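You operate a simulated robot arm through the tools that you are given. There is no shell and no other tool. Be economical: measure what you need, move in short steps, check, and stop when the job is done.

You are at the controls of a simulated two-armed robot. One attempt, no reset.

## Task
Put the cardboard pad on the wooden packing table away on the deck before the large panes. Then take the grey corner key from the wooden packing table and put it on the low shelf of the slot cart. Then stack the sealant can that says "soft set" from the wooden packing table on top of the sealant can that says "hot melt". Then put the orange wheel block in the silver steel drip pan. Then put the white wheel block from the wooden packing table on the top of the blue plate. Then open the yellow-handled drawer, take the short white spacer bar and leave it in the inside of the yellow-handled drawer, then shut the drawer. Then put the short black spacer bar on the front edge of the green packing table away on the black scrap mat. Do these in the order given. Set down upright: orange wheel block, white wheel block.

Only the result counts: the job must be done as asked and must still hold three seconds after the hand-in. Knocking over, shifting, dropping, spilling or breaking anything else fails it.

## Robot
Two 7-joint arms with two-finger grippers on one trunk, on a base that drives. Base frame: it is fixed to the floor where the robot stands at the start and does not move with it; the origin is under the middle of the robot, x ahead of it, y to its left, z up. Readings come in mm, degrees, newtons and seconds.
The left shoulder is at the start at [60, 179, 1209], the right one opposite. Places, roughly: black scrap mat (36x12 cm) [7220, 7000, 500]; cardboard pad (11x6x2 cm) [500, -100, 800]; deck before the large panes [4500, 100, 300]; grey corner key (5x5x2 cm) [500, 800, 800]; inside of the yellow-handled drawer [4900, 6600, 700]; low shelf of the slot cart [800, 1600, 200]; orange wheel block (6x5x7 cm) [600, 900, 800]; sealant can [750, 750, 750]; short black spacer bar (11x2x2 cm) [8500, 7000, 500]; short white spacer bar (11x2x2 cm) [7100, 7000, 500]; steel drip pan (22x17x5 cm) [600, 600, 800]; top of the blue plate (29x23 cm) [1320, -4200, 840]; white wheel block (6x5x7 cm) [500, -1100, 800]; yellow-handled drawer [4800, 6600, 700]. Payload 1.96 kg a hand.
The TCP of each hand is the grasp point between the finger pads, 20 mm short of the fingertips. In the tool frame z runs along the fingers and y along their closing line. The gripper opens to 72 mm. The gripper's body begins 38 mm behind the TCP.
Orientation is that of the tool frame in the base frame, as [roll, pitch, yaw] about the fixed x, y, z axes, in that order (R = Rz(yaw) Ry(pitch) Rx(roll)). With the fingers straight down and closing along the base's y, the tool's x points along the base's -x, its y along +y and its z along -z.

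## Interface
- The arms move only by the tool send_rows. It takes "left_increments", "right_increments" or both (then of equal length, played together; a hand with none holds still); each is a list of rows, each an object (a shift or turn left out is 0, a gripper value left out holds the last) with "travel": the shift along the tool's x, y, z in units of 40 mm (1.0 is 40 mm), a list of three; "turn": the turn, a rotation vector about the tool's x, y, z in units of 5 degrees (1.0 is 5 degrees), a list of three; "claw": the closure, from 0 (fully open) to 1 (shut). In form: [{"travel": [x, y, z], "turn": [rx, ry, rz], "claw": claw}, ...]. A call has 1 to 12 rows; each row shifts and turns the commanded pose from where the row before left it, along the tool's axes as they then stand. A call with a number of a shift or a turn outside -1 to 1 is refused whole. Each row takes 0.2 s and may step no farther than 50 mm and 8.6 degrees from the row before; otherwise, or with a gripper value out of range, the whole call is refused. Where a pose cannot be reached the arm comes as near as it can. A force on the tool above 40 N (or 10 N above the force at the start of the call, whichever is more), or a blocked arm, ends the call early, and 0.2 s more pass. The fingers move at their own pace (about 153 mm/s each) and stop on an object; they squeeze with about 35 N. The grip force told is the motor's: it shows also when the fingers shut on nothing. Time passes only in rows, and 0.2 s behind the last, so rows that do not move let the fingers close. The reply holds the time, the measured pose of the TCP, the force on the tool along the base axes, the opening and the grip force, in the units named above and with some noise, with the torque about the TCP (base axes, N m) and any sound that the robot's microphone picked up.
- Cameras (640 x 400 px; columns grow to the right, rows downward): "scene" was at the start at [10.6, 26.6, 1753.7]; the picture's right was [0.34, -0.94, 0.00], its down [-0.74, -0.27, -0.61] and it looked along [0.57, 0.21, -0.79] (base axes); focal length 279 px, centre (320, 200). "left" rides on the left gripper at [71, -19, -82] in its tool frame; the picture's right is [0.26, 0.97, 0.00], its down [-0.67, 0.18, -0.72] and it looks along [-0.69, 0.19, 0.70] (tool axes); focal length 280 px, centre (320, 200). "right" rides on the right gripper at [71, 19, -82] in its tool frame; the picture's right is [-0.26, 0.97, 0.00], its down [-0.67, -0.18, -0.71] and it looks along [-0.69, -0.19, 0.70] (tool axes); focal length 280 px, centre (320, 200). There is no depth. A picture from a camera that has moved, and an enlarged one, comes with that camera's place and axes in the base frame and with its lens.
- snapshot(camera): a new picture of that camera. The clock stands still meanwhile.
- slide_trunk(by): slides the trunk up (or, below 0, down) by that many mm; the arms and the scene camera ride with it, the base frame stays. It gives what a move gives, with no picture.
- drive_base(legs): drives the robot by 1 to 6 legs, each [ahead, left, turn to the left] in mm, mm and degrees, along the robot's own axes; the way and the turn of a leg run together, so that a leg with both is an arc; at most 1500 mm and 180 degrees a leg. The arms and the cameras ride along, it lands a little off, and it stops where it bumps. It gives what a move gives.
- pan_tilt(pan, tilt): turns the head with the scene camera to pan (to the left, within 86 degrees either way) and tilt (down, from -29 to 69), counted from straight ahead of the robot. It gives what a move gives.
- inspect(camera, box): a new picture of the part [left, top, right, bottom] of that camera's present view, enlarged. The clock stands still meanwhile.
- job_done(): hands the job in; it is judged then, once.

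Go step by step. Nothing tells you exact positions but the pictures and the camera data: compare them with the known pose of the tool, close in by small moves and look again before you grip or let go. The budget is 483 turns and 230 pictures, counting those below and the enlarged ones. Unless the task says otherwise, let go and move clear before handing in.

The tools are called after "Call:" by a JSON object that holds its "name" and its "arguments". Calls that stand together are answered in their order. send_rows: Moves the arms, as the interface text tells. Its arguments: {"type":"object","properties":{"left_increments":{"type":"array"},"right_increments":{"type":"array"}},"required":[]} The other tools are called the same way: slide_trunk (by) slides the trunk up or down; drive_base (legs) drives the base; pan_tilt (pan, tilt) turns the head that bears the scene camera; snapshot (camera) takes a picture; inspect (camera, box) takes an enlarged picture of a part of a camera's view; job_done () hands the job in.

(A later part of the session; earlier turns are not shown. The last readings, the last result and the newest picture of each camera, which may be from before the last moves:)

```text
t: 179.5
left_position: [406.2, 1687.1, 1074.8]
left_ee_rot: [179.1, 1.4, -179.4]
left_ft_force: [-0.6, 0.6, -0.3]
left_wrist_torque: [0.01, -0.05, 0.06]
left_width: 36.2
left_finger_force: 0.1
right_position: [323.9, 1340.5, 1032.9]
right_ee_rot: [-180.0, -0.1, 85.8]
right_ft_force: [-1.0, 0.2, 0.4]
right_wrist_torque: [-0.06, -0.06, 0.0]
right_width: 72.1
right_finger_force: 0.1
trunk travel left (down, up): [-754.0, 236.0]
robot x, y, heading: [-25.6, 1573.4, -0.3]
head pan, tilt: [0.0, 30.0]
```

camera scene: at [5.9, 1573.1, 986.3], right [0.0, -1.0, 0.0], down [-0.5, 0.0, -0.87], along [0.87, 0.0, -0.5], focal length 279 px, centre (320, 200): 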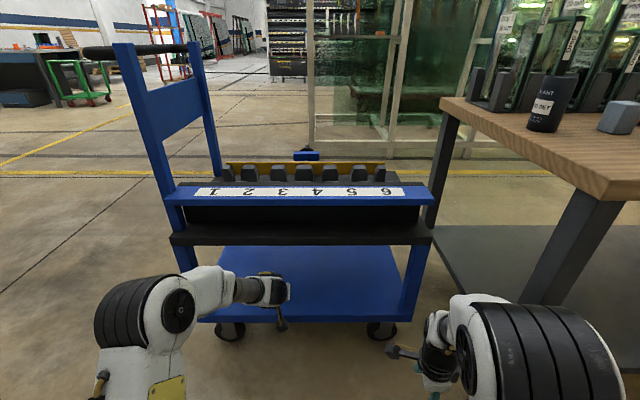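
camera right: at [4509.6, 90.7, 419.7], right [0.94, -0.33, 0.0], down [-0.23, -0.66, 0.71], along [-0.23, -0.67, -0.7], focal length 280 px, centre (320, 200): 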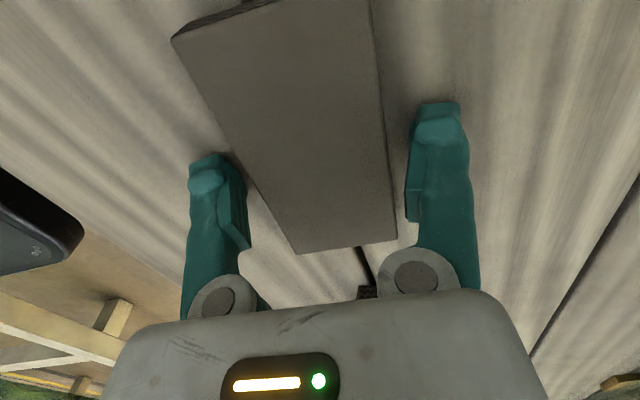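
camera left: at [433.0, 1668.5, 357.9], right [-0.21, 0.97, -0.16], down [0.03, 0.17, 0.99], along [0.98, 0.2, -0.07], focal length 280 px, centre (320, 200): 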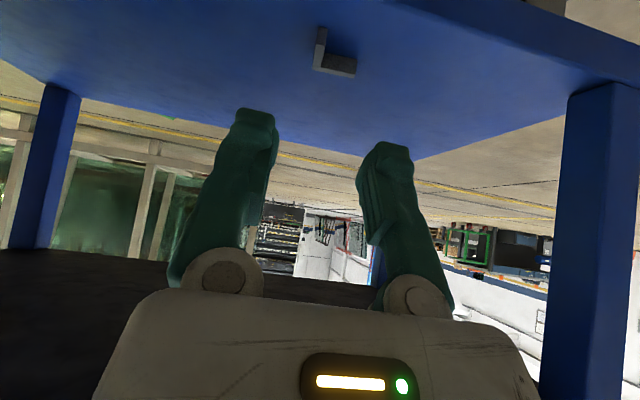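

Now the cans. From here I look to the right at the table's left end to read the labels.

Call:
{"name": "pan_tilt", "arguments": {"pan": -45, "tilt": 45}}

Call:
{"name": "inspect", "arguments": {"camera": "scene", "box": [220, 60, 420, 200]}}

```text
t: 180.6
left_position: [404.9, 1688.9, 1075.8]
left_ee_rot: [179.1, 1.3, -179.3]
left_ft_force: [0.3, -0.4, 0.8]
left_wrist_torque: [0.02, -0.07, 0.0]
left_width: 36.0
left_finger_force: 0.0
right_position: [323.9, 1341.4, 1033.4]
right_ee_rot: [179.9, -0.1, 85.8]
right_ft_force: [0.1, -0.7, 0.6]
right_wrist_torque: [0.03, 0.0, -0.03]
right_width: 71.9
right_finger_force: 0.0
trunk travel left (down, up): [-754.0, 236.0]
robot x, y, heading: [-25.4, 1571.6, 0.0]
head pan, tilt: [-45.0, 45.0]
```

```text
2.86 times, centred on (320, 130) of scene
camera zoom: at [-27.0, 1515.8, 1663.7], right [-0.71, -0.71, 0.0], down [-0.5, 0.5, -0.71], along [0.5, -0.5, -0.71], focal length 797 px, centre (320, 400)
```

zoom: 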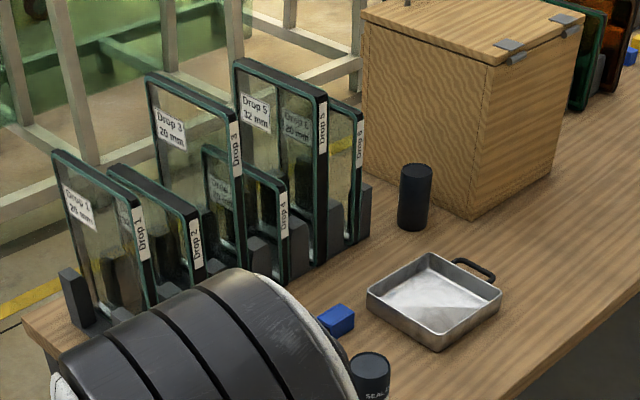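

The third can stands by the box, its label not facing here. I drive to y≈900 and view the cans with the head.

Call:
{"name": "drive_base", "arguments": {"legs": [[0, -650, 0]]}}

Call:
{"name": "pan_tilt", "arguments": {"pan": 5, "tilt": 50}}

Call:
{"name": "snapshot", "arguments": {"camera": "scene"}}

Call:
{"name": "snapshot", "arguments": {"camera": "left"}}

```text
t: 184.2
left_position: [406.0, 1036.9, 1074.0]
left_ee_rot: [179.1, 1.2, -178.8]
left_ft_force: [0.2, 0.8, 0.4]
left_wrist_torque: [0.02, -0.03, 0.0]
left_width: 35.7
left_finger_force: 0.0
right_position: [327.0, 690.2, 1033.4]
right_ee_rot: [-180.0, -0.1, 86.4]
right_ft_force: [0.0, 0.1, 0.2]
right_wrist_torque: [-0.02, 0.05, -0.06]
right_width: 72.0
right_finger_force: 0.0
trunk travel left (down, up): [-754.0, 236.0]
robot x, y, heading: [-24.4, 916.3, 0.6]
head pan, tilt: [-45.0, 45.0]
```

```text
t: 185.4
left_position: [405.9, 1036.5, 1075.3]
left_ee_rot: [179.1, 1.3, -178.7]
left_ft_force: [-0.3, 0.4, 0.4]
left_wrist_torque: [-0.01, -0.04, 0.02]
left_width: 36.1
left_finger_force: 0.1
right_position: [326.2, 689.2, 1032.6]
right_ee_rot: [179.9, 0.0, 86.4]
right_ft_force: [0.3, 0.6, 0.5]
right_wrist_torque: [0.0, 0.01, -0.04]
right_width: 72.2
right_finger_force: 0.0
trunk travel left (down, up): [-754.0, 236.0]
robot x, y, heading: [-22.7, 915.4, 0.4]
head pan, tilt: [5.0, 50.0]
```

```text
174 pictures are left
camera scene: at [-6.7, 925.1, 1656.7], right [0.09, -1.0, 0.0], down [-0.76, -0.07, -0.64], along [0.64, 0.06, -0.77], focal length 279 px, centre (320, 200)
```

scene: 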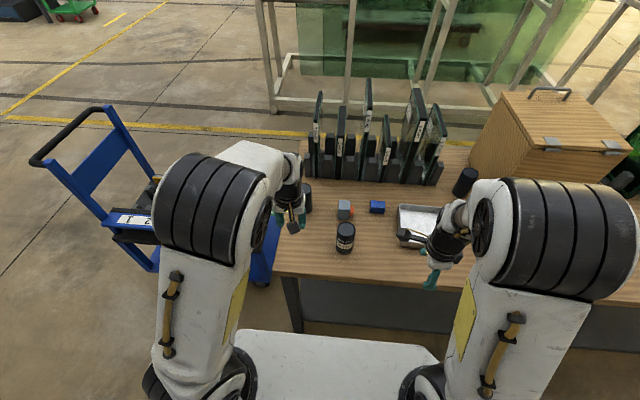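

```text
173 pictures are left
camera left: at [334.1, 1014.9, 1155.0], right [-0.28, 0.96, 0.01], down [0.65, 0.19, 0.73], along [0.7, 0.21, -0.68], focal length 280 px, centre (320, 200)
```

left: 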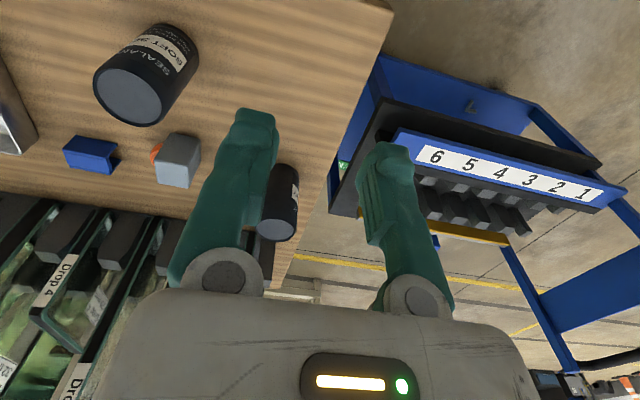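

Can 2 has a label facing the cart. I swing the left hand leftward and turn it to read it.

Call:
{"name": "send_rows", "arguments": {"left_increments": [{"travel": [-0.1, 0.9, 0]}, {"travel": [-0.1, 0.9, 0]}, {"travel": [-0.1, 0.9, 0]}, {"travel": [-0.1, 0.9, 0]}, {"travel": [-0.1, 0.9, 0]}, {"travel": [-0.1, 0.9, 0]}]}}

Call:
{"name": "send_rows", "arguments": {"left_increments": [{"turn": [0, 0, 1]}, {"turn": [0, 0, 1]}, {"turn": [0, 0, 1]}, {"turn": [0, 0, 1]}, {"turn": [0, 0, 1]}, {"turn": [0, 0, 1]}, {"turn": [0, 0, 1]}, {"turn": [0, 0, 1]}, {"turn": [0, 0, 1]}, {"turn": [0, 0, 1]}, {"turn": [0, 0, 1]}, {"turn": [0, 0, 1]}]}}

Call:
{"name": "snapshot", "arguments": {"camera": "left"}}

```text
t: 186.8
left_position: [424.1, 1255.6, 1076.8]
left_ee_rot: [179.3, 1.4, -178.7]
left_ft_force: [0.6, -0.9, 0.6]
left_wrist_torque: [-0.01, 0.0, 0.0]
left_width: 36.0
left_finger_force: 0.1
right_position: [326.9, 691.3, 1033.4]
right_ee_rot: [-180.0, 0.0, 86.4]
right_ft_force: [0.1, 0.3, 0.1]
right_wrist_torque: [-0.01, -0.01, -0.01]
right_width: 72.0
right_finger_force: 0.0
trunk travel left (down, up): [-754.0, 236.0]
robot x, y, heading: [-28.2, 916.0, 0.1]
head pan, tilt: [5.0, 50.0]
```

```text
t: 189.4
left_position: [425.4, 1251.5, 1079.2]
left_ee_rot: [178.4, 0.0, 121.1]
left_ft_force: [0.3, 0.3, 0.2]
left_wrist_torque: [0.0, -0.01, 0.0]
left_width: 36.3
left_finger_force: 0.0
right_position: [327.5, 689.5, 1034.6]
right_ee_rot: [-180.0, -0.1, 86.4]
right_ft_force: [-0.2, 0.1, 0.6]
right_wrist_torque: [-0.01, 0.01, 0.01]
right_width: 71.9
right_finger_force: 0.0
trunk travel left (down, up): [-754.0, 236.0]
robot x, y, heading: [-25.4, 913.5, 0.4]
head pan, tilt: [5.0, 50.0]
```

```text
172 pictures are left
camera left: at [371.2, 1302.4, 1160.1], right [0.69, 0.72, 0.03], down [0.49, -0.49, 0.72], along [0.53, -0.48, -0.7], focal length 280 px, centre (320, 200)
```

left: 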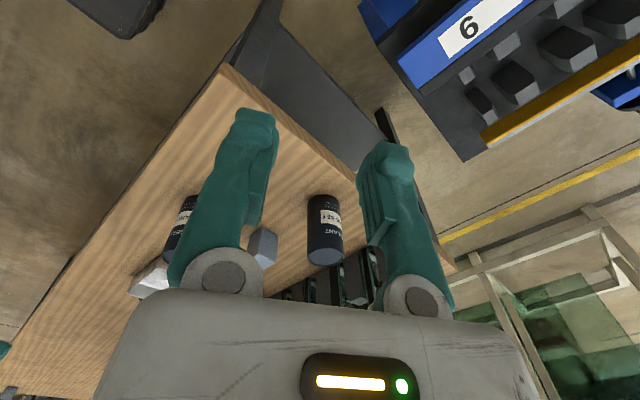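

Call:
{"name": "inspect", "arguments": {"camera": "left", "box": [290, 180, 370, 275]}}

```text
4.21 times, centred on (330, 228) of left
camera zoom: at [371.2, 1302.4, 1160.1], right [0.69, 0.72, 0.03], down [0.49, -0.49, 0.72], along [0.53, -0.48, -0.7], focal length 1181 px, centre (278, 84)
```

zoom: 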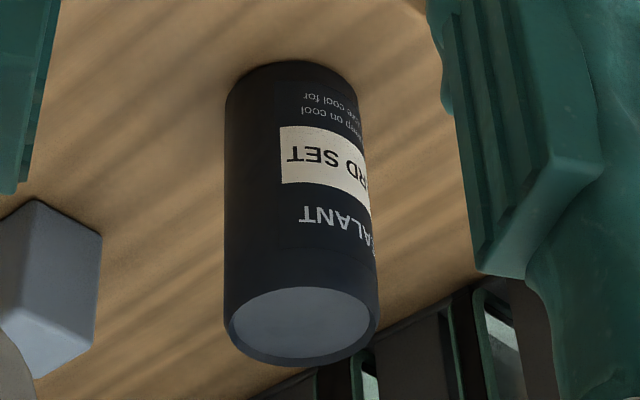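

That can says HARD SET, so the HOT MELT must be the third, by the box. I turn the hand back, level it, and take it over the SOFT SET can.

Call:
{"name": "send_rows", "arguments": {"left_increments": [{"turn": [0, 0, -1]}, {"turn": [0, 0, -1]}, {"turn": [0, 0, -1]}, {"turn": [0, 0, -1]}, {"turn": [0, 0, -1]}, {"turn": [0, 0, -1]}, {"turn": [0, 0, -1]}, {"turn": [0, 0, -1]}, {"turn": [0, 0, -1]}, {"turn": [0, 0, -1]}, {"turn": [0, 0, -1]}, {"turn": [0, 0, -1]}]}}

Call:
{"name": "send_rows", "arguments": {"left_increments": [{"turn": [0.18, 0.26, 0], "travel": [-0.155, -0.9, 0], "claw": 0}, {"travel": [-0.155, -0.9, 0]}, {"travel": [-0.155, -0.9, 0]}, {"travel": [-0.155, -0.9, 0]}, {"travel": [-0.155, -0.9, 0]}, {"travel": [-0.155, -0.9, 0]}, {"travel": [-0.155, -0.9, 0]}, {"travel": [-0.155, -0.9, 0]}, {"travel": [-0.155, -0.9, 0]}, {"travel": [-0.155, -0.9, 0]}]}}

Call:
{"name": "snapshot", "arguments": {"camera": "left"}}

Call:
{"name": "inspect", "arguments": {"camera": "scene", "box": [280, 160, 480, 300]}}

```text
t: 192.0
left_position: [424.8, 1253.9, 1079.6]
left_ee_rot: [179.2, 1.3, -178.8]
left_ft_force: [-0.3, -0.1, 0.3]
left_wrist_torque: [-0.04, 0.01, 0.0]
left_width: 36.0
left_finger_force: 0.1
right_position: [327.7, 690.5, 1033.5]
right_ee_rot: [180.0, -0.1, 86.4]
right_ft_force: [0.3, -0.4, -0.1]
right_wrist_torque: [-0.02, 0.02, 0.01]
right_width: 71.7
right_finger_force: 0.0
trunk travel left (down, up): [-754.0, 236.0]
robot x, y, heading: [-25.1, 917.1, 0.3]
head pan, tilt: [5.0, 50.0]
```

```text
t: 194.2
left_position: [477.1, 988.5, 1080.1]
left_ee_rot: [-179.9, 0.5, -178.8]
left_ft_force: [0.6, -1.0, 0.6]
left_wrist_torque: [-0.01, 0.01, -0.02]
left_width: 71.9
left_finger_force: 0.1
left hand out of reach, approached as far as the arm can: row 8, 9, 10
right_position: [326.0, 690.5, 1033.7]
right_ee_rot: [-180.0, 0.0, 86.4]
right_ft_force: [0.5, -0.6, -0.4]
right_wrist_torque: [0.0, -0.01, -0.02]
right_width: 71.8
right_finger_force: 0.0
trunk travel left (down, up): [-754.0, 236.0]
robot x, y, heading: [-24.7, 919.1, 0.3]
head pan, tilt: [5.0, 50.0]
```

```text
170 pictures are left
camera left: at [406.2, 969.1, 1161.2], right [-0.28, 0.96, 0.0], down [0.66, 0.2, 0.72], along [0.69, 0.2, -0.69], focal length 280 px, centre (320, 200)
```

left: 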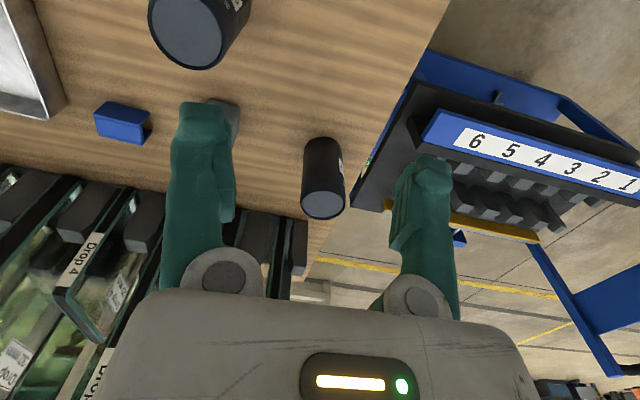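

```text
2.86 times, centred on (380, 230) of scene
camera zoom: at [-6.7, 925.6, 1656.7], right [0.09, -1.0, 0.0], down [-0.76, -0.07, -0.64], along [0.64, 0.06, -0.77], focal length 797 px, centre (149, 114)
```

zoom: 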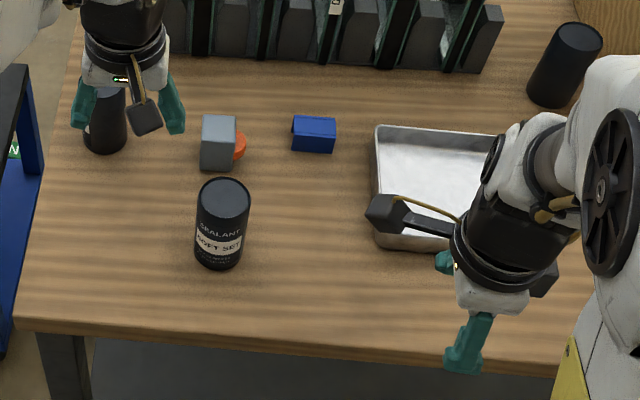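

The can triangulates to [493,888], ~120 tall, ~60 wide; it is too far inboard for the left hand here. I shift the base right 170 mm.

Call:
{"name": "drive_base", "arguments": {"legs": [[0, -170, 0]]}}

Call:
{"name": "pan_tilt", "arguments": {"pan": 15, "tilt": 50}}

```text
t: 195.7
left_position: [477.5, 820.5, 1080.8]
left_ee_rot: [-179.9, 0.5, -178.8]
left_ft_force: [0.0, 0.1, -0.2]
left_wrist_torque: [0.0, -0.03, -0.01]
left_width: 71.8
left_finger_force: 0.0
right_position: [329.6, 522.2, 1033.6]
right_ee_rot: [180.0, 0.0, 86.6]
right_ft_force: [-0.8, -0.5, -0.2]
right_wrist_torque: [0.03, -0.03, 0.0]
right_width: 71.8
right_finger_force: 0.1
trunk travel left (down, up): [-754.0, 236.0]
robot x, y, heading: [-21.8, 750.3, 0.5]
head pan, tilt: [5.0, 50.0]
```

```text
t: 196.4
left_position: [477.6, 819.2, 1079.0]
left_ee_rot: [-179.9, 0.6, -178.8]
left_ft_force: [0.6, -0.4, 0.1]
left_wrist_torque: [0.0, -0.03, 0.01]
left_width: 72.1
left_finger_force: 0.0
right_position: [329.6, 520.5, 1033.7]
right_ee_rot: [180.0, 0.0, 86.5]
right_ft_force: [0.2, -0.2, -0.9]
right_wrist_torque: [0.03, 0.0, 0.0]
right_width: 71.9
right_finger_force: 0.0
trunk travel left (down, up): [-754.0, 236.0]
robot x, y, heading: [-22.3, 745.7, 0.5]
head pan, tilt: [15.0, 50.0]
```

Now I move over the SOFT SET can and look.

Call:
{"name": "send_rows", "arguments": {"left_increments": [{"travel": [-0.095, 0.43, 0.2]}, {"travel": [-0.095, 0.43, 0.2]}, {"travel": [-0.095, 0.43, 0.6]}, {"travel": [-0.095, 0.43, 0.8]}, {"travel": [0, 0, 0.8]}]}}

Call:
{"name": "snapshot", "arguments": {"camera": "left"}}

Call:
{"name": "inspect", "arguments": {"camera": "scene", "box": [220, 160, 420, 300]}}

```text
t: 197.6
left_position: [491.6, 890.2, 973.4]
left_ee_rot: [-179.9, 0.4, -178.9]
left_ft_force: [0.0, -0.4, 0.0]
left_wrist_torque: [-0.01, -0.04, -0.01]
left_width: 72.1
left_finger_force: 0.0
right_position: [329.7, 520.1, 1033.1]
right_ee_rot: [180.0, -0.2, 86.5]
right_ft_force: [0.1, 0.3, 0.6]
right_wrist_torque: [0.0, 0.0, -0.01]
right_width: 72.3
right_finger_force: 0.0
trunk travel left (down, up): [-754.0, 236.0]
robot x, y, heading: [-23.2, 747.7, 0.3]
head pan, tilt: [15.0, 50.0]
```

```text
168 pictures are left
camera left: at [421.6, 869.2, 1055.7], right [-0.28, 0.96, 0.0], down [0.66, 0.2, 0.72], along [0.69, 0.2, -0.69], focal length 280 px, centre (320, 200)
```

left: 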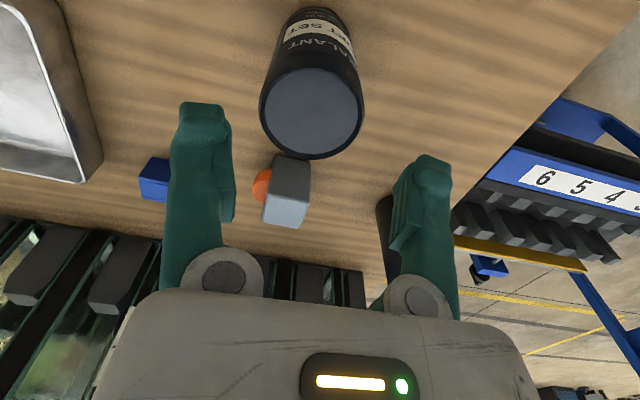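

```text
2.86 times, centred on (320, 230) of scene
camera zoom: at [-7.2, 769.1, 1656.8], right [0.27, -0.96, 0.0], down [-0.74, -0.2, -0.64], along [0.62, 0.17, -0.77], focal length 797 px, centre (320, 114)
```

zoom: 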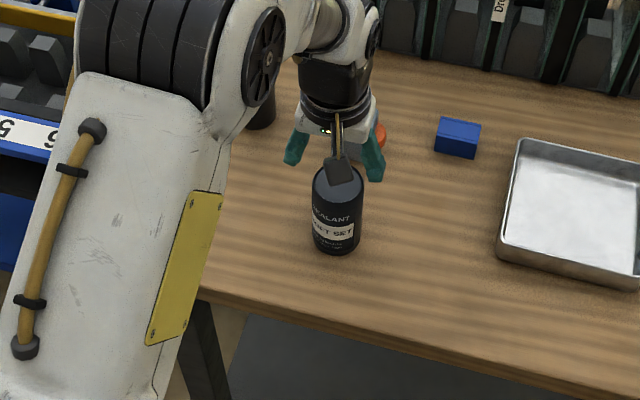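

Can centre ≈[499,887], top ≈910. I correct by 7 mm, descend to 882 and look before closing.

Call:
{"name": "send_rows", "arguments": {"left_increments": [{"travel": [-0.18, -0.08, 0.2]}, {"travel": [0, 0, 0.5]}, {"travel": [0, 0, 0.5]}]}}

Call:
{"name": "snapshot", "arguments": {"camera": "left"}}

```text
t: 198.4
left_position: [500.7, 887.3, 927.5]
left_ee_rot: [-179.9, 0.4, -178.8]
left_ft_force: [0.6, -0.1, -0.3]
left_wrist_torque: [0.04, 0.01, -0.02]
left_width: 72.0
left_finger_force: 0.2
right_position: [329.3, 521.1, 1033.6]
right_ee_rot: [180.0, 0.0, 86.6]
right_ft_force: [0.8, 0.3, 0.2]
right_wrist_torque: [0.0, 0.0, -0.01]
right_width: 71.9
right_finger_force: 0.0
trunk travel left (down, up): [-754.0, 236.0]
robot x, y, heading: [-20.8, 744.6, 0.4]
head pan, tilt: [15.0, 50.0]
```

```text
166 pictures are left
camera left: at [429.9, 866.6, 1008.7], right [-0.28, 0.96, 0.0], down [0.66, 0.2, 0.72], along [0.69, 0.2, -0.69], focal length 280 px, centre (320, 200)
```

left: 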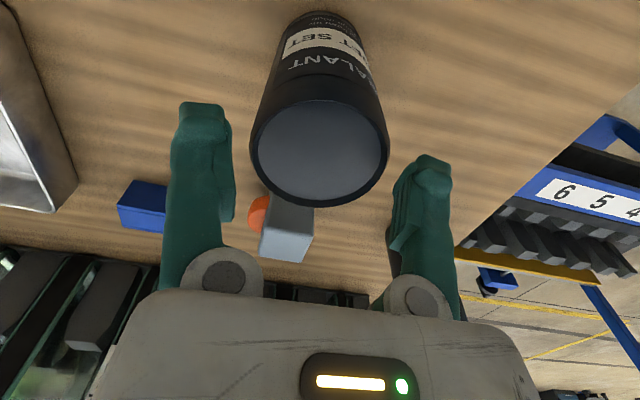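

Centre agrees within 2 mm. I descend and grip.

Call:
{"name": "send_rows", "arguments": {"left_increments": [{"travel": [0.03, -0.02, 0.4]}, {"travel": [0, 0, 0.4]}, {"travel": [0, 0, 0.34]}, {"claw": 1}, {"claw": 1}, {"claw": 1}]}}

Call:
{"name": "snapshot", "arguments": {"camera": "left"}}

```text
t: 199.0
left_position: [499.7, 887.7, 900.6]
left_ee_rot: [-179.8, 0.9, -178.6]
left_ft_force: [-8.2, 1.4, 16.2]
left_wrist_torque: [-0.02, 0.26, 0.06]
left_width: 72.2
left_finger_force: 0.3
right_position: [326.6, 521.0, 1034.9]
right_ee_rot: [179.9, -0.1, 86.5]
right_ft_force: [-0.1, -0.6, -0.8]
right_wrist_torque: [0.0, 0.05, 0.0]
right_width: 71.9
right_finger_force: 0.1
trunk travel left (down, up): [-754.0, 236.0]
robot x, y, heading: [-21.9, 748.0, 0.4]
head pan, tilt: [15.0, 50.0]
stopped in row 3 (left hand): the force on the tool passed its limit at 48 N (the readings are from after the stop); the commanded pose is now the measured one
```

```text
165 pictures are left
camera left: at [428.5, 866.0, 981.3], right [-0.29, 0.96, -0.01], down [0.66, 0.2, 0.73], along [0.7, 0.2, -0.69], focal length 280 px, centre (320, 200)
```

left: 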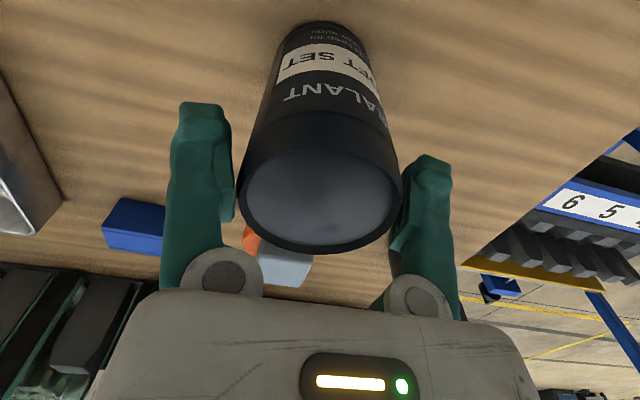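

The move stopped on a force, though the can looks centred between the fingers. I check the residual force with a still row.

Call:
{"name": "send_rows", "arguments": {"left_increments": [{"travel": [0, 0, 0]}]}}

Call:
{"name": "inspect", "arguments": {"camera": "scene", "box": [280, 170, 380, 240]}}

```text
t: 199.4
left_position: [500.5, 887.3, 900.9]
left_ee_rot: [180.0, 1.0, -178.7]
left_ft_force: [-4.4, 0.2, 14.5]
left_wrist_torque: [0.05, -0.09, 0.02]
left_width: 72.3
left_finger_force: 0.1
right_position: [327.0, 521.4, 1034.3]
right_ee_rot: [180.0, -0.1, 86.6]
right_ft_force: [0.3, -0.1, 0.2]
right_wrist_torque: [-0.01, 0.04, -0.01]
right_width: 72.0
right_finger_force: 0.1
trunk travel left (down, up): [-754.0, 236.0]
robot x, y, heading: [-19.6, 747.2, 0.4]
head pan, tilt: [15.0, 50.0]
```

```text
5.71 times, centred on (330, 205) of scene
camera zoom: at [-11.0, 769.3, 1656.9], right [0.27, -0.96, 0.0], down [-0.74, -0.2, -0.64], along [0.62, 0.17, -0.76], focal length 1595 px, centre (263, 171)
```

zoom: 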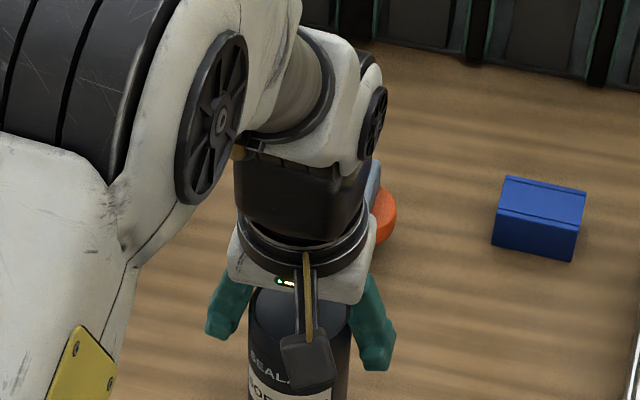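

The can top sits 11 mm above the TCP, so the pads already cover it well. I ease up 1 mm and close here.

Call:
{"name": "send_rows", "arguments": {"left_increments": [{"travel": [0, 0, -0.05]}, {"claw": 1}, {"claw": 1}, {"claw": 1}]}}

Call:
{"name": "snapshot", "arguments": {"camera": "left"}}

```text
t: 200.4
left_position: [501.1, 887.0, 900.2]
left_ee_rot: [-179.9, 0.8, -178.6]
left_ft_force: [-0.8, 0.6, 1.0]
left_wrist_torque: [0.03, 0.03, 0.0]
left_width: 70.5
left_finger_force: 34.7
right_position: [328.6, 520.8, 1033.0]
right_ee_rot: [179.9, -0.1, 86.5]
right_ft_force: [0.5, -0.6, 0.1]
right_wrist_torque: [0.02, -0.01, 0.03]
right_width: 72.1
right_finger_force: 0.0
trunk travel left (down, up): [-754.0, 236.0]
robot x, y, heading: [-21.8, 749.1, 0.2]
head pan, tilt: [15.0, 50.0]
```

```text
163 pictures are left
camera left: at [430.4, 865.8, 981.5], right [-0.28, 0.96, -0.01], down [0.66, 0.2, 0.72], along [0.7, 0.2, -0.69], focal length 280 px, centre (320, 200)
```

left: 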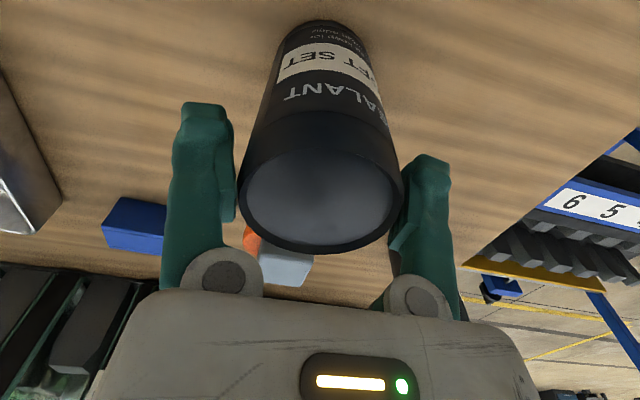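

Grip width is 70.5: the can is really ~70 mm wide with its centre ≈[513,887], so I hold it off-centre. I open, rise, shift 12 mm forward and look.

Call:
{"name": "send_rows", "arguments": {"left_increments": [{"claw": 0}, {"travel": [0, 0, -0.3]}, {"travel": [0, 0, -0.4]}, {"travel": [-0.3, 0, 0]}]}}

Call:
{"name": "snapshot", "arguments": {"camera": "left"}}

Call:
{"name": "inspect", "arguments": {"camera": "scene", "box": [280, 170, 380, 240]}}

```text
t: 201.4
left_position: [512.4, 888.0, 928.0]
left_ee_rot: [-179.9, 0.9, -178.6]
left_ft_force: [-0.3, -0.4, 0.6]
left_wrist_torque: [0.03, 0.01, -0.05]
left_width: 71.9
left_finger_force: 0.2
right_position: [329.4, 520.9, 1033.5]
right_ee_rot: [180.0, -0.1, 86.5]
right_ft_force: [1.0, -0.2, -0.5]
right_wrist_torque: [0.02, -0.02, -0.01]
right_width: 71.9
right_finger_force: 0.0
trunk travel left (down, up): [-754.0, 236.0]
robot x, y, heading: [-23.8, 746.9, 0.3]
head pan, tilt: [15.0, 50.0]
```

```text
162 pictures are left
camera left: at [441.9, 866.8, 1009.8], right [-0.29, 0.96, -0.01], down [0.66, 0.2, 0.72], along [0.69, 0.2, -0.69], focal length 280 px, centre (320, 200)
```

left: 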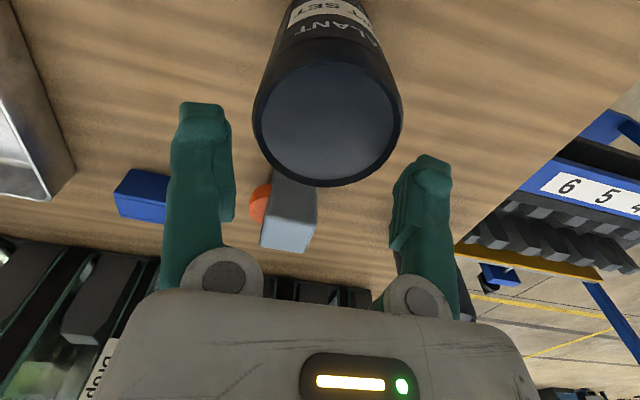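

```text
5.71 times, centred on (330, 205) of scene
camera zoom: at [-6.7, 769.6, 1656.7], right [0.27, -0.96, 0.0], down [-0.74, -0.2, -0.64], along [0.62, 0.17, -0.77], focal length 1595 px, centre (263, 171)
```

zoom: 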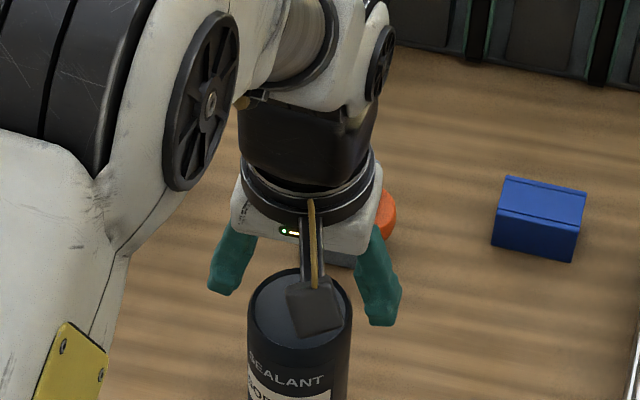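

All views agree on a 60 mm can at [498,886], top ≈911; the fingers' roots are narrower than the tips and touched its rim. So I return to x≈499 and grip higher, TCP ≈908.

Call:
{"name": "send_rows", "arguments": {"left_increments": [{"travel": [0.34, -0.03, 0]}, {"travel": [0, 0, 0.25]}, {"travel": [0, 0, 0.2]}, {"claw": 1}, {"claw": 1}, {"claw": 1}]}}

Call:
{"name": "snapshot", "arguments": {"camera": "left"}}

Call:
{"name": "inspect", "arguments": {"camera": "scene", "box": [280, 170, 380, 240]}}

```text
t: 202.8
left_position: [499.4, 884.7, 912.1]
left_ee_rot: [-180.0, 0.9, -178.6]
left_ft_force: [2.3, 2.3, 7.3]
left_wrist_torque: [-0.02, -0.26, 0.06]
left_width: 62.1
left_finger_force: 34.9
right_position: [328.5, 521.7, 1034.0]
right_ee_rot: [-180.0, 0.0, 86.6]
right_ft_force: [-1.4, 0.0, 0.2]
right_wrist_torque: [-0.01, 0.0, 0.0]
right_width: 71.9
right_finger_force: 0.1
trunk travel left (down, up): [-754.0, 236.0]
robot x, y, heading: [-22.7, 749.6, 0.4]
head pan, tilt: [15.0, 50.0]
```

```text
160 pictures are left
camera left: at [428.2, 864.4, 992.7], right [-0.29, 0.96, -0.01], down [0.66, 0.2, 0.73], along [0.7, 0.2, -0.69], focal length 280 px, centre (320, 200)
```

left: 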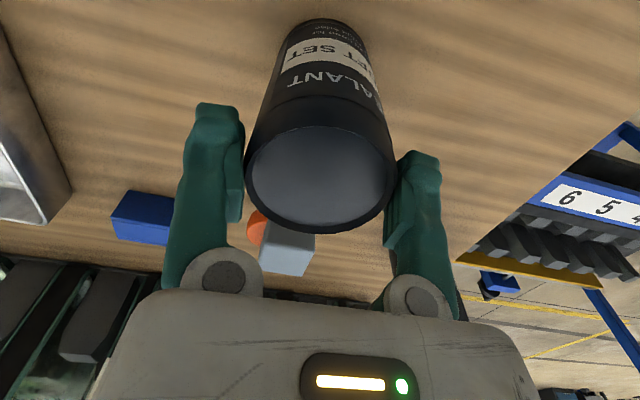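

```text
5.71 times, centred on (330, 205) of scene
camera zoom: at [-8.4, 769.8, 1656.8], right [0.27, -0.96, 0.0], down [-0.74, -0.2, -0.64], along [0.62, 0.17, -0.77], focal length 1595 px, centre (263, 171)
```

zoom: 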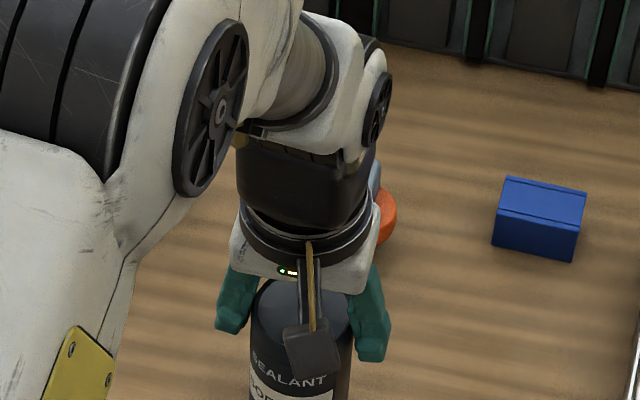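

Gripped at 62 mm. I lift gently and check it holds.

Call:
{"name": "send_rows", "arguments": {"left_increments": [{"travel": [0, 0, -0.2]}, {"travel": [0, 0, -0.4]}, {"travel": [0, 0, -0.6]}, {"travel": [0, 0, -0.6]}, {"travel": [0, 0, 0]}]}}

Call:
{"name": "snapshot", "arguments": {"camera": "left"}}

Call:
{"name": "snapshot", "arguments": {"camera": "scene"}}

```text
t: 204.0
left_position: [497.5, 885.8, 983.1]
left_ee_rot: [-179.9, 0.8, -178.7]
left_ft_force: [1.0, 0.4, -4.0]
left_wrist_torque: [-0.02, 0.06, 0.0]
left_width: 62.2
left_finger_force: 35.4
right_position: [328.4, 521.4, 1033.3]
right_ee_rot: [-179.9, -0.1, 86.5]
right_ft_force: [0.1, -0.4, -0.6]
right_wrist_torque: [0.02, 0.02, 0.02]
right_width: 71.8
right_finger_force: 0.0
trunk travel left (down, up): [-754.0, 236.0]
robot x, y, heading: [-23.4, 747.8, 0.6]
head pan, tilt: [15.0, 50.0]
```

```text
158 pictures are left
camera left: at [427.7, 865.3, 1064.2], right [-0.28, 0.96, -0.01], down [0.66, 0.2, 0.72], along [0.7, 0.2, -0.69], focal length 280 px, centre (320, 200)
```

left: 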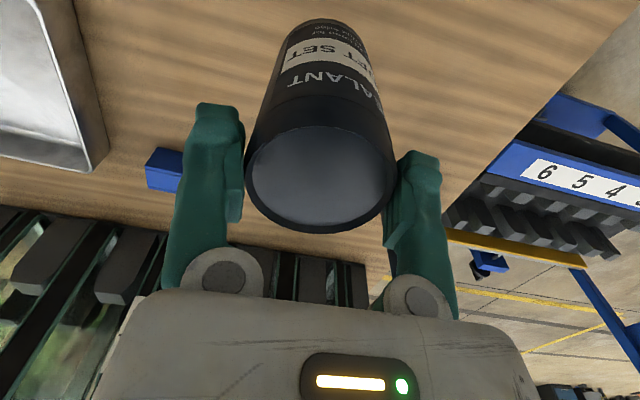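

```text
157 pictures are left
camera scene: at [-6.7, 769.7, 1656.7], right [0.27, -0.96, 0.0], down [-0.74, -0.2, -0.64], along [0.62, 0.17, -0.77], focal length 279 px, centre (320, 200)
```

scene: 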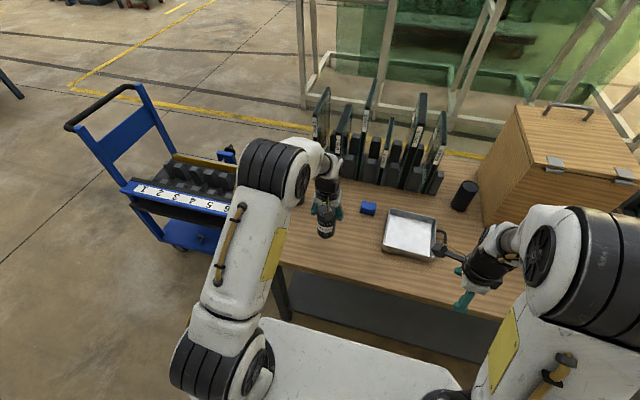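

The can holds firmly. I raise the trunk 200 mm and drive to stand before the third can by the box.

Call:
{"name": "slide_trunk", "arguments": {"by": 200}}

Call:
{"name": "drive_base", "arguments": {"legs": [[0, -440, -0.4]]}}

Call:
{"name": "pan_tilt", "arguments": {"pan": 10, "tilt": 45}}

Call:
{"name": "snapshot", "arguments": {"camera": "scene"}}

Call:
{"name": "snapshot", "arguments": {"camera": "left"}}

```text
t: 206.2
left_position: [498.1, 885.2, 1182.0]
left_ee_rot: [-180.0, 0.8, -178.7]
left_ft_force: [0.2, -0.7, -4.9]
left_wrist_torque: [0.04, -0.01, -0.02]
left_width: 62.2
left_finger_force: 34.5
right_position: [328.9, 521.3, 1234.6]
right_ee_rot: [-180.0, -0.1, 86.6]
right_ft_force: [-1.2, 0.3, 0.5]
right_wrist_torque: [-0.01, 0.0, 0.01]
right_width: 72.1
right_finger_force: 0.1
trunk travel left (down, up): [-954.0, 36.0]
robot x, y, heading: [-23.1, 745.1, -0.0]
head pan, tilt: [15.0, 50.0]
```

```text
t: 208.9
left_position: [501.2, 446.6, 1182.9]
left_ee_rot: [-179.8, 0.7, -178.9]
left_ft_force: [-0.8, 0.3, -4.1]
left_wrist_torque: [0.01, 0.03, -0.02]
left_width: 62.3
left_finger_force: 35.2
right_position: [329.8, 82.7, 1233.4]
right_ee_rot: [-179.9, 0.0, 86.0]
right_ft_force: [0.6, 0.0, 0.5]
right_wrist_torque: [-0.01, 0.01, -0.01]
right_width: 72.2
right_finger_force: 0.0
trunk travel left (down, up): [-954.0, 36.0]
robot x, y, heading: [-19.6, 310.5, 0.0]
head pan, tilt: [15.0, 50.0]
```

```text
t: 209.5
left_position: [500.3, 445.8, 1183.8]
left_ee_rot: [-179.9, 0.7, -178.9]
left_ft_force: [0.5, -0.3, -4.3]
left_wrist_torque: [0.03, -0.02, -0.03]
left_width: 62.0
left_finger_force: 34.7
right_position: [329.8, 82.0, 1232.8]
right_ee_rot: [179.9, -0.1, 86.1]
right_ft_force: [0.9, -0.3, -0.8]
right_wrist_torque: [0.0, -0.01, -0.02]
right_width: 71.9
right_finger_force: 0.1
trunk travel left (down, up): [-954.0, 36.0]
robot x, y, heading: [-23.6, 307.9, -0.3]
head pan, tilt: [10.0, 45.0]
```

```text
156 pictures are left
camera scene: at [0.5, 326.5, 1863.6], right [0.17, -0.98, 0.0], down [-0.7, -0.12, -0.71], along [0.7, 0.12, -0.71], focal length 279 px, centre (320, 200)
```

scene: 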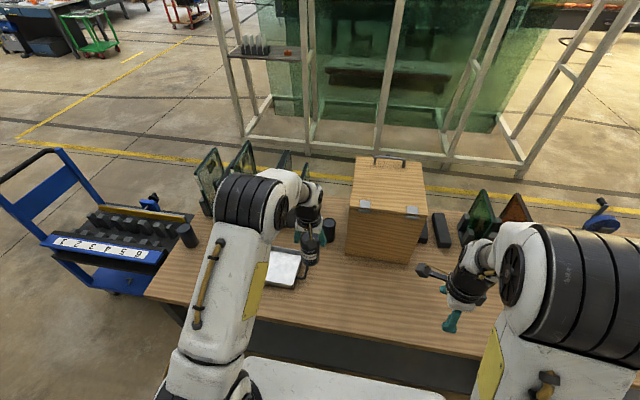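

```text
155 pictures are left
camera left: at [430.2, 424.8, 1264.1], right [-0.28, 0.96, -0.01], down [0.66, 0.2, 0.72], along [0.7, 0.2, -0.69], focal length 280 px, centre (320, 200)
```

left: 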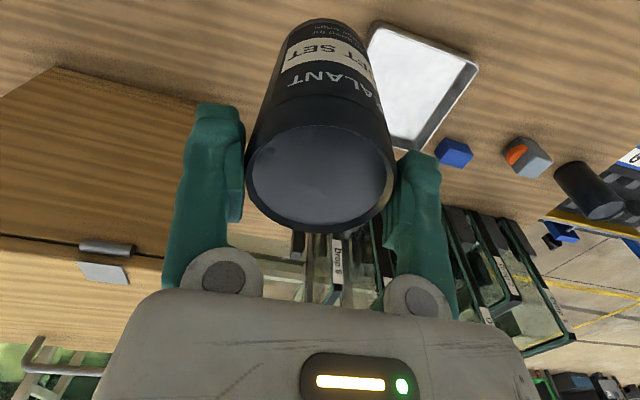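

By elimination the can by the box is HOT MELT. I zoom in to locate it precisely.

Call:
{"name": "inspect", "arguments": {"camera": "scene", "box": [270, 190, 370, 270]}}

```text
5.00 times, centred on (320, 230) of scene
camera zoom: at [0.5, 326.5, 1863.6], right [0.17, -0.98, 0.0], down [-0.7, -0.12, -0.71], along [0.7, 0.12, -0.71], focal length 1395 px, centre (320, 50)
```

zoom: 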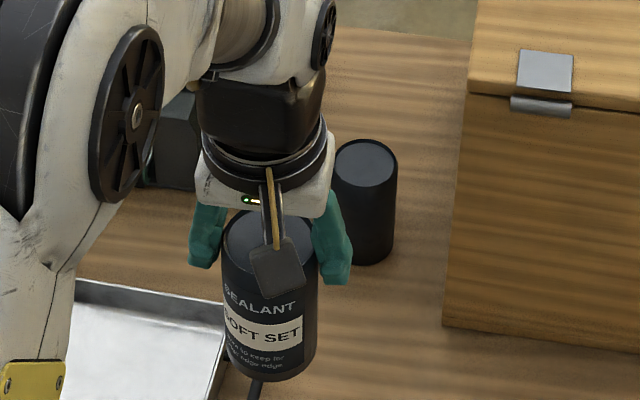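

HOT MELT can is at ≈[804,423], top ≈911. I drive forward 100 mm, then extend the can over it high up.

Call:
{"name": "drive_base", "arguments": {"legs": [[100, 0, 0]]}}

Call:
{"name": "send_rows", "arguments": {"left_increments": [{"travel": [-0.8, 0, 0]}, {"travel": [-0.8, 0, 0]}, {"travel": [-0.8, 0, 0]}, {"travel": [-0.8, 0, 0]}]}}

Call:
{"name": "snapshot", "arguments": {"camera": "scene"}}

```text
t: 210.7
left_position: [598.8, 445.2, 1184.3]
left_ee_rot: [-179.8, 1.0, -179.0]
left_ft_force: [-0.6, 0.4, -3.7]
left_wrist_torque: [0.02, -0.01, -0.01]
left_width: 62.0
left_finger_force: 35.1
right_position: [426.0, 82.0, 1234.1]
right_ee_rot: [179.9, -0.1, 86.0]
right_ft_force: [0.6, -0.5, -0.2]
right_wrist_torque: [-0.04, -0.02, 0.01]
right_width: 72.0
right_finger_force: 0.1
trunk travel left (down, up): [-954.0, 36.0]
robot x, y, heading: [79.2, 311.9, 0.0]
head pan, tilt: [10.0, 45.0]
```

```text
t: 211.7
left_position: [666.0, 446.0, 1183.8]
left_ee_rot: [-179.9, 0.8, -179.0]
left_ft_force: [-0.4, 0.3, -3.9]
left_wrist_torque: [0.01, 0.0, 0.0]
left_width: 61.9
left_finger_force: 35.3
left hand out of reach, approached as far as the arm can: row 3, 4
right_position: [429.1, 81.2, 1233.1]
right_ee_rot: [-180.0, -0.1, 86.1]
right_ft_force: [0.2, 0.4, -0.5]
right_wrist_torque: [0.0, -0.01, 0.03]
right_width: 71.9
right_finger_force: 0.0
trunk travel left (down, up): [-954.0, 36.0]
robot x, y, heading: [81.1, 309.8, 0.1]
head pan, tilt: [10.0, 45.0]
```

```text
153 pictures are left
camera scene: at [99.7, 326.2, 1863.6], right [0.17, -0.98, 0.0], down [-0.7, -0.12, -0.71], along [0.7, 0.12, -0.71], focal length 279 px, centre (320, 200)
```

scene: 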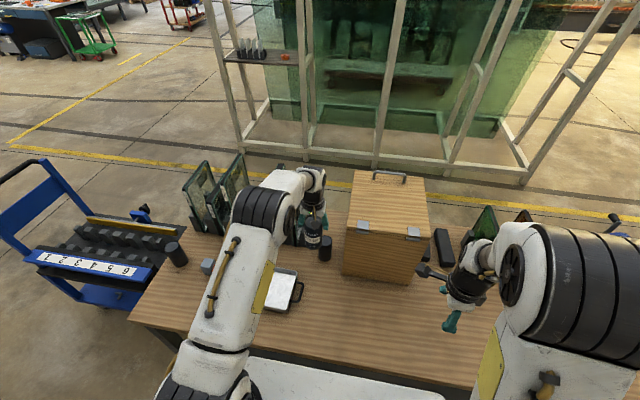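

The arm tops out ~530 mm from its shoulder. By turning the robot 90° right its left shoulder comes 120 mm closer to the table, so I retract, back off and turn.

Call:
{"name": "send_rows", "arguments": {"left_increments": [{"travel": [0.9, 0, 0]}, {"travel": [0.9, 0, 0]}, {"travel": [0.9, 0, 0]}, {"travel": [0.9, 0, 0]}, {"travel": [0.9, 0, 0]}, {"travel": [0.9, 0, 0]}]}}

Call:
{"name": "drive_base", "arguments": {"legs": [[-110, 0, 0], [0, 180, 0], [0, 0, -90]]}}

Call:
{"name": "pan_tilt", "arguments": {"pan": 70, "tilt": 45}}

Call:
{"name": "snapshot", "arguments": {"camera": "scene"}}

```text
t: 213.1
left_position: [451.3, 442.4, 1179.6]
left_ee_rot: [-179.8, 0.8, -179.0]
left_ft_force: [0.1, 0.3, -4.9]
left_wrist_torque: [-0.03, 0.06, 0.0]
left_width: 61.9
left_finger_force: 34.9
right_position: [429.1, 81.4, 1232.9]
right_ee_rot: [-179.9, 0.0, 86.2]
right_ft_force: [-0.3, -0.1, 0.6]
right_wrist_torque: [-0.01, 0.01, 0.0]
right_width: 72.1
right_finger_force: 0.1
trunk travel left (down, up): [-954.0, 36.0]
robot x, y, heading: [81.9, 310.9, -0.0]
head pan, tilt: [10.0, 45.0]
```

```text
t: 219.2
left_position: [104.5, 124.8, 1180.5]
left_ee_rot: [-179.9, 0.8, 91.4]
left_ft_force: [0.1, 0.1, -4.2]
left_wrist_torque: [0.04, 0.0, -0.02]
left_width: 61.4
left_finger_force: 34.7
right_position: [-256.1, 144.0, 1232.3]
right_ee_rot: [-179.9, -0.1, -3.5]
right_ft_force: [-0.3, -0.8, -0.8]
right_wrist_torque: [0.0, -0.01, 0.0]
right_width: 72.2
right_finger_force: 0.1
trunk travel left (down, up): [-954.0, 36.0]
robot x, y, heading: [-30.5, 498.8, -89.4]
head pan, tilt: [10.0, 45.0]
```

```text
t: 220.5
left_position: [105.0, 122.6, 1180.8]
left_ee_rot: [-179.9, 0.9, 91.5]
left_ft_force: [0.3, 0.1, -4.1]
left_wrist_torque: [0.0, 0.0, -0.03]
left_width: 61.3
left_finger_force: 34.6
right_position: [-257.8, 144.0, 1233.8]
right_ee_rot: [-180.0, -0.1, -3.5]
right_ft_force: [0.2, 0.9, -0.4]
right_wrist_torque: [-0.05, -0.02, 0.01]
right_width: 72.1
right_finger_force: 0.0
trunk travel left (down, up): [-954.0, 36.0]
robot x, y, heading: [-28.6, 493.8, -89.5]
head pan, tilt: [70.0, 45.0]
```

```text
152 pictures are left
camera scene: at [46.5, 528.9, 1863.6], right [-0.33, -0.94, 0.0], down [-0.67, 0.24, -0.71], along [0.67, -0.24, -0.71], focal length 279 px, centre (320, 200)
```

scene: 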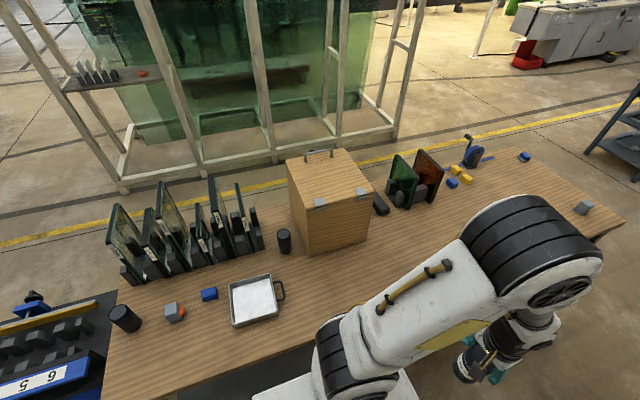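

Good open view now. I zoom on the third can for its place and label.

Call:
{"name": "inspect", "arguments": {"camera": "scene", "box": [240, 210, 330, 270]}}

```text
6.67 times, centred on (285, 240) of scene
camera zoom: at [46.5, 528.9, 1863.6], right [-0.33, -0.94, 0.0], down [-0.67, 0.24, -0.71], along [0.67, -0.24, -0.71], focal length 1860 px, centre (553, -67)
```

zoom: 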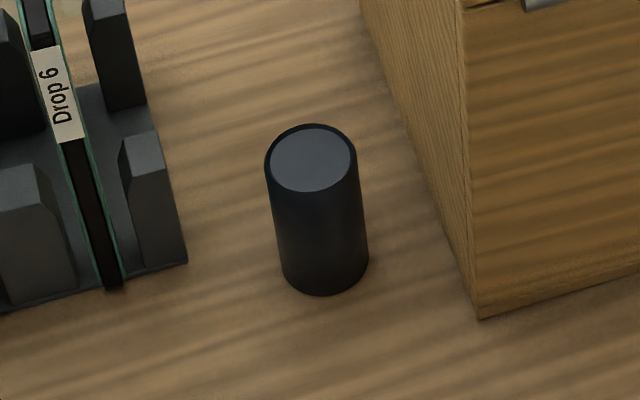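

The can is at [801,423.5]. I slide the base toward the table and swing the held can round over the table front.

Call:
{"name": "drive_base", "arguments": {"legs": [[0, 155, -0.5]]}}

Call:
{"name": "send_rows", "arguments": {"left_increments": [{"travel": [0.7, 0.5, 0]}, {"travel": [0.7, 0.5, 0]}, {"travel": [0.7, 0.5, 0]}, {"travel": [0.7, 0.5, 0]}, {"travel": [0.7, 0.5, 0]}, {"travel": [0.7, 0.5, 0]}, {"travel": [0.7, 0.5, 0]}, {"travel": [0.7, 0.5, 0]}, {"travel": [0.7, 0.5, 0]}, {"travel": [0.7, 0.5, 0]}]}}

Call:
{"name": "snapshot", "arguments": {"camera": "scene"}}

```text
t: 221.9
left_position: [252.6, 122.8, 1180.8]
left_ee_rot: [180.0, 0.8, 90.9]
left_ft_force: [0.3, -0.8, -4.1]
left_wrist_torque: [0.02, -0.03, -0.03]
left_width: 61.3
left_finger_force: 35.0
right_position: [-108.2, 146.3, 1232.2]
right_ee_rot: [179.9, -0.2, -3.9]
right_ft_force: [0.1, -0.6, 0.7]
right_wrist_torque: [0.01, -0.02, 0.0]
right_width: 72.1
right_finger_force: 0.1
trunk travel left (down, up): [-954.0, 36.0]
robot x, y, heading: [123.1, 496.9, -89.8]
head pan, tilt: [70.0, 45.0]
```

```text
t: 224.1
left_position: [490.4, 307.9, 1149.2]
left_ee_rot: [-179.8, 0.8, 91.0]
left_ft_force: [0.5, 0.5, -4.3]
left_wrist_torque: [-0.03, -0.01, -0.01]
left_width: 61.5
left_finger_force: 35.1
left hand out of reach, approached as far as the arm can: row 3, 4, 5, 6, 7, 8, 9, 10
right_position: [-104.6, 148.6, 1233.4]
right_ee_rot: [179.9, 0.0, -4.0]
right_ft_force: [0.0, -0.1, 0.0]
right_wrist_torque: [-0.03, -0.01, 0.01]
right_width: 72.0
right_finger_force: 0.1
trunk travel left (down, up): [-954.0, 36.0]
robot x, y, heading: [126.9, 496.1, -90.1]
head pan, tilt: [70.0, 45.0]
```

```text
150 pictures are left
camera scene: at [202.5, 531.0, 1863.5], right [-0.34, -0.94, 0.0], down [-0.67, 0.24, -0.71], along [0.66, -0.24, -0.71], focal length 279 px, centre (320, 200)
```

scene: 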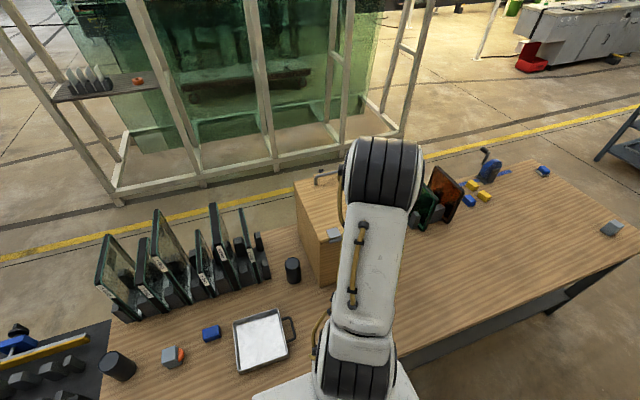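

The elbow swings outward above the box; the hand is now at its near limit. I continue outward to [600,423].

Call:
{"name": "send_rows", "arguments": {"left_increments": [{"travel": [0.7, 0.2, -0.1]}, {"travel": [0.7, 0.4, -0.2]}, {"travel": [0.7, 0.7, -0.2]}, {"travel": [0.7, 0.7, -0.2]}, {"travel": [0.1, 0.7, 0]}]}}

Call:
{"name": "snapshot", "arguments": {"camera": "scene"}}

```text
t: 225.3
left_position: [605.6, 422.0, 1170.1]
left_ee_rot: [-179.9, 0.8, 90.9]
left_ft_force: [-0.2, 0.0, -4.1]
left_wrist_torque: [0.0, 0.04, 0.02]
left_width: 61.3
left_finger_force: 35.1
left hand out of reach, approached as far as the arm can: row 1
right_position: [-103.9, 148.0, 1232.9]
right_ee_rot: [-180.0, -0.1, -4.0]
right_ft_force: [0.3, 0.6, 0.1]
right_wrist_torque: [-0.01, 0.01, 0.0]
right_width: 72.0
right_finger_force: 0.1
trunk travel left (down, up): [-954.0, 36.0]
robot x, y, heading: [126.5, 495.2, -89.8]
head pan, tilt: [70.0, 45.0]
```

```text
149 pictures are left
camera scene: at [203.6, 529.7, 1863.5], right [-0.34, -0.94, 0.0], down [-0.67, 0.24, -0.71], along [0.66, -0.24, -0.71], focal length 279 px, centre (320, 200)
```

scene: 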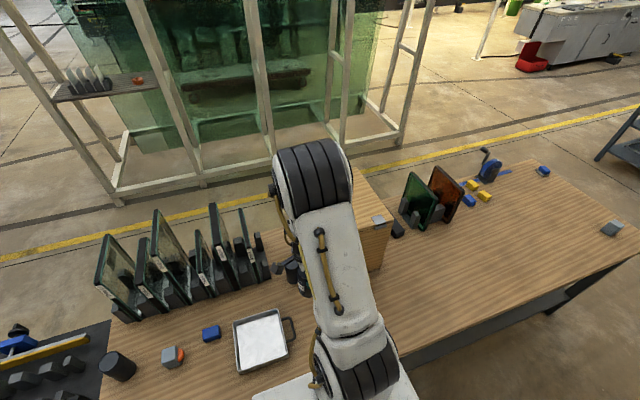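

That worked; the hand orientation (camera toward +y) clears the panes here. I extend toward the can, staying high.

Call:
{"name": "send_rows", "arguments": {"left_increments": [{"travel": [0, 0.8, 0]}, {"travel": [0, 0.8, 0]}, {"travel": [0, 0.8, 0]}, {"travel": [0, 0.8, 0]}, {"travel": [0, 0.8, 0]}, {"travel": [0, 0.8, 0]}]}}

Call:
{"name": "snapshot", "arguments": {"camera": "left"}}

Call:
{"name": "snapshot", "arguments": {"camera": "scene"}}

```text
t: 226.7
left_position: [797.1, 423.0, 1171.7]
left_ee_rot: [-179.8, 0.7, 90.9]
left_ft_force: [-0.2, 0.3, -3.9]
left_wrist_torque: [0.02, 0.0, 0.0]
left_width: 61.1
left_finger_force: 35.0
right_position: [-104.8, 147.3, 1233.5]
right_ee_rot: [180.0, 0.0, -4.0]
right_ft_force: [0.1, -0.1, 0.1]
right_wrist_torque: [0.01, 0.03, -0.01]
right_width: 72.4
right_finger_force: 0.0
trunk travel left (down, up): [-954.0, 36.0]
robot x, y, heading: [124.7, 495.4, -90.0]
head pan, tilt: [70.0, 45.0]
```

```text
148 pictures are left
camera left: at [777.3, 495.1, 1252.9], right [0.96, 0.28, -0.01], down [0.2, -0.66, 0.72], along [0.2, -0.7, -0.69], focal length 280 px, centre (320, 200)
```

left: 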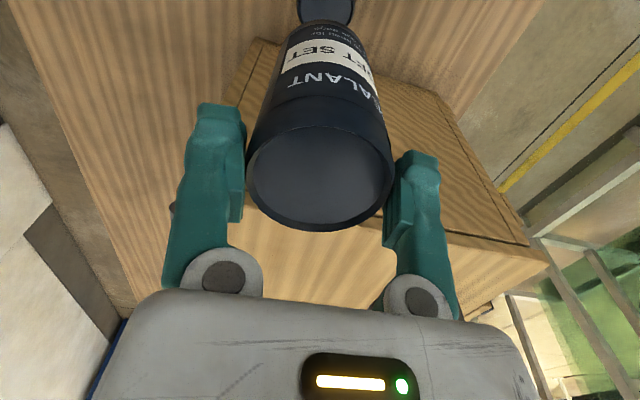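

```text
147 pictures are left
camera scene: at [203.1, 529.1, 1863.5], right [-0.34, -0.94, 0.0], down [-0.67, 0.24, -0.71], along [0.66, -0.24, -0.71], focal length 279 px, centre (320, 200)
```

scene: 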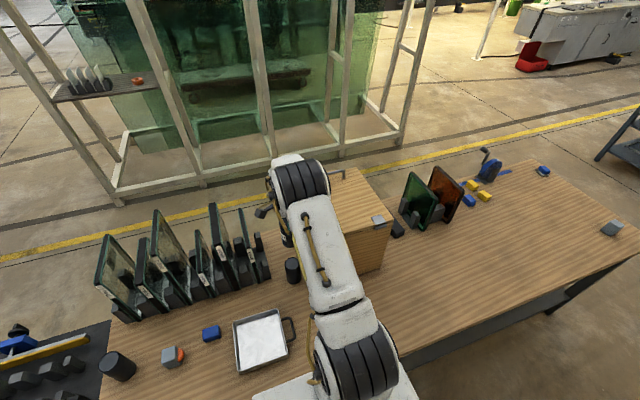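

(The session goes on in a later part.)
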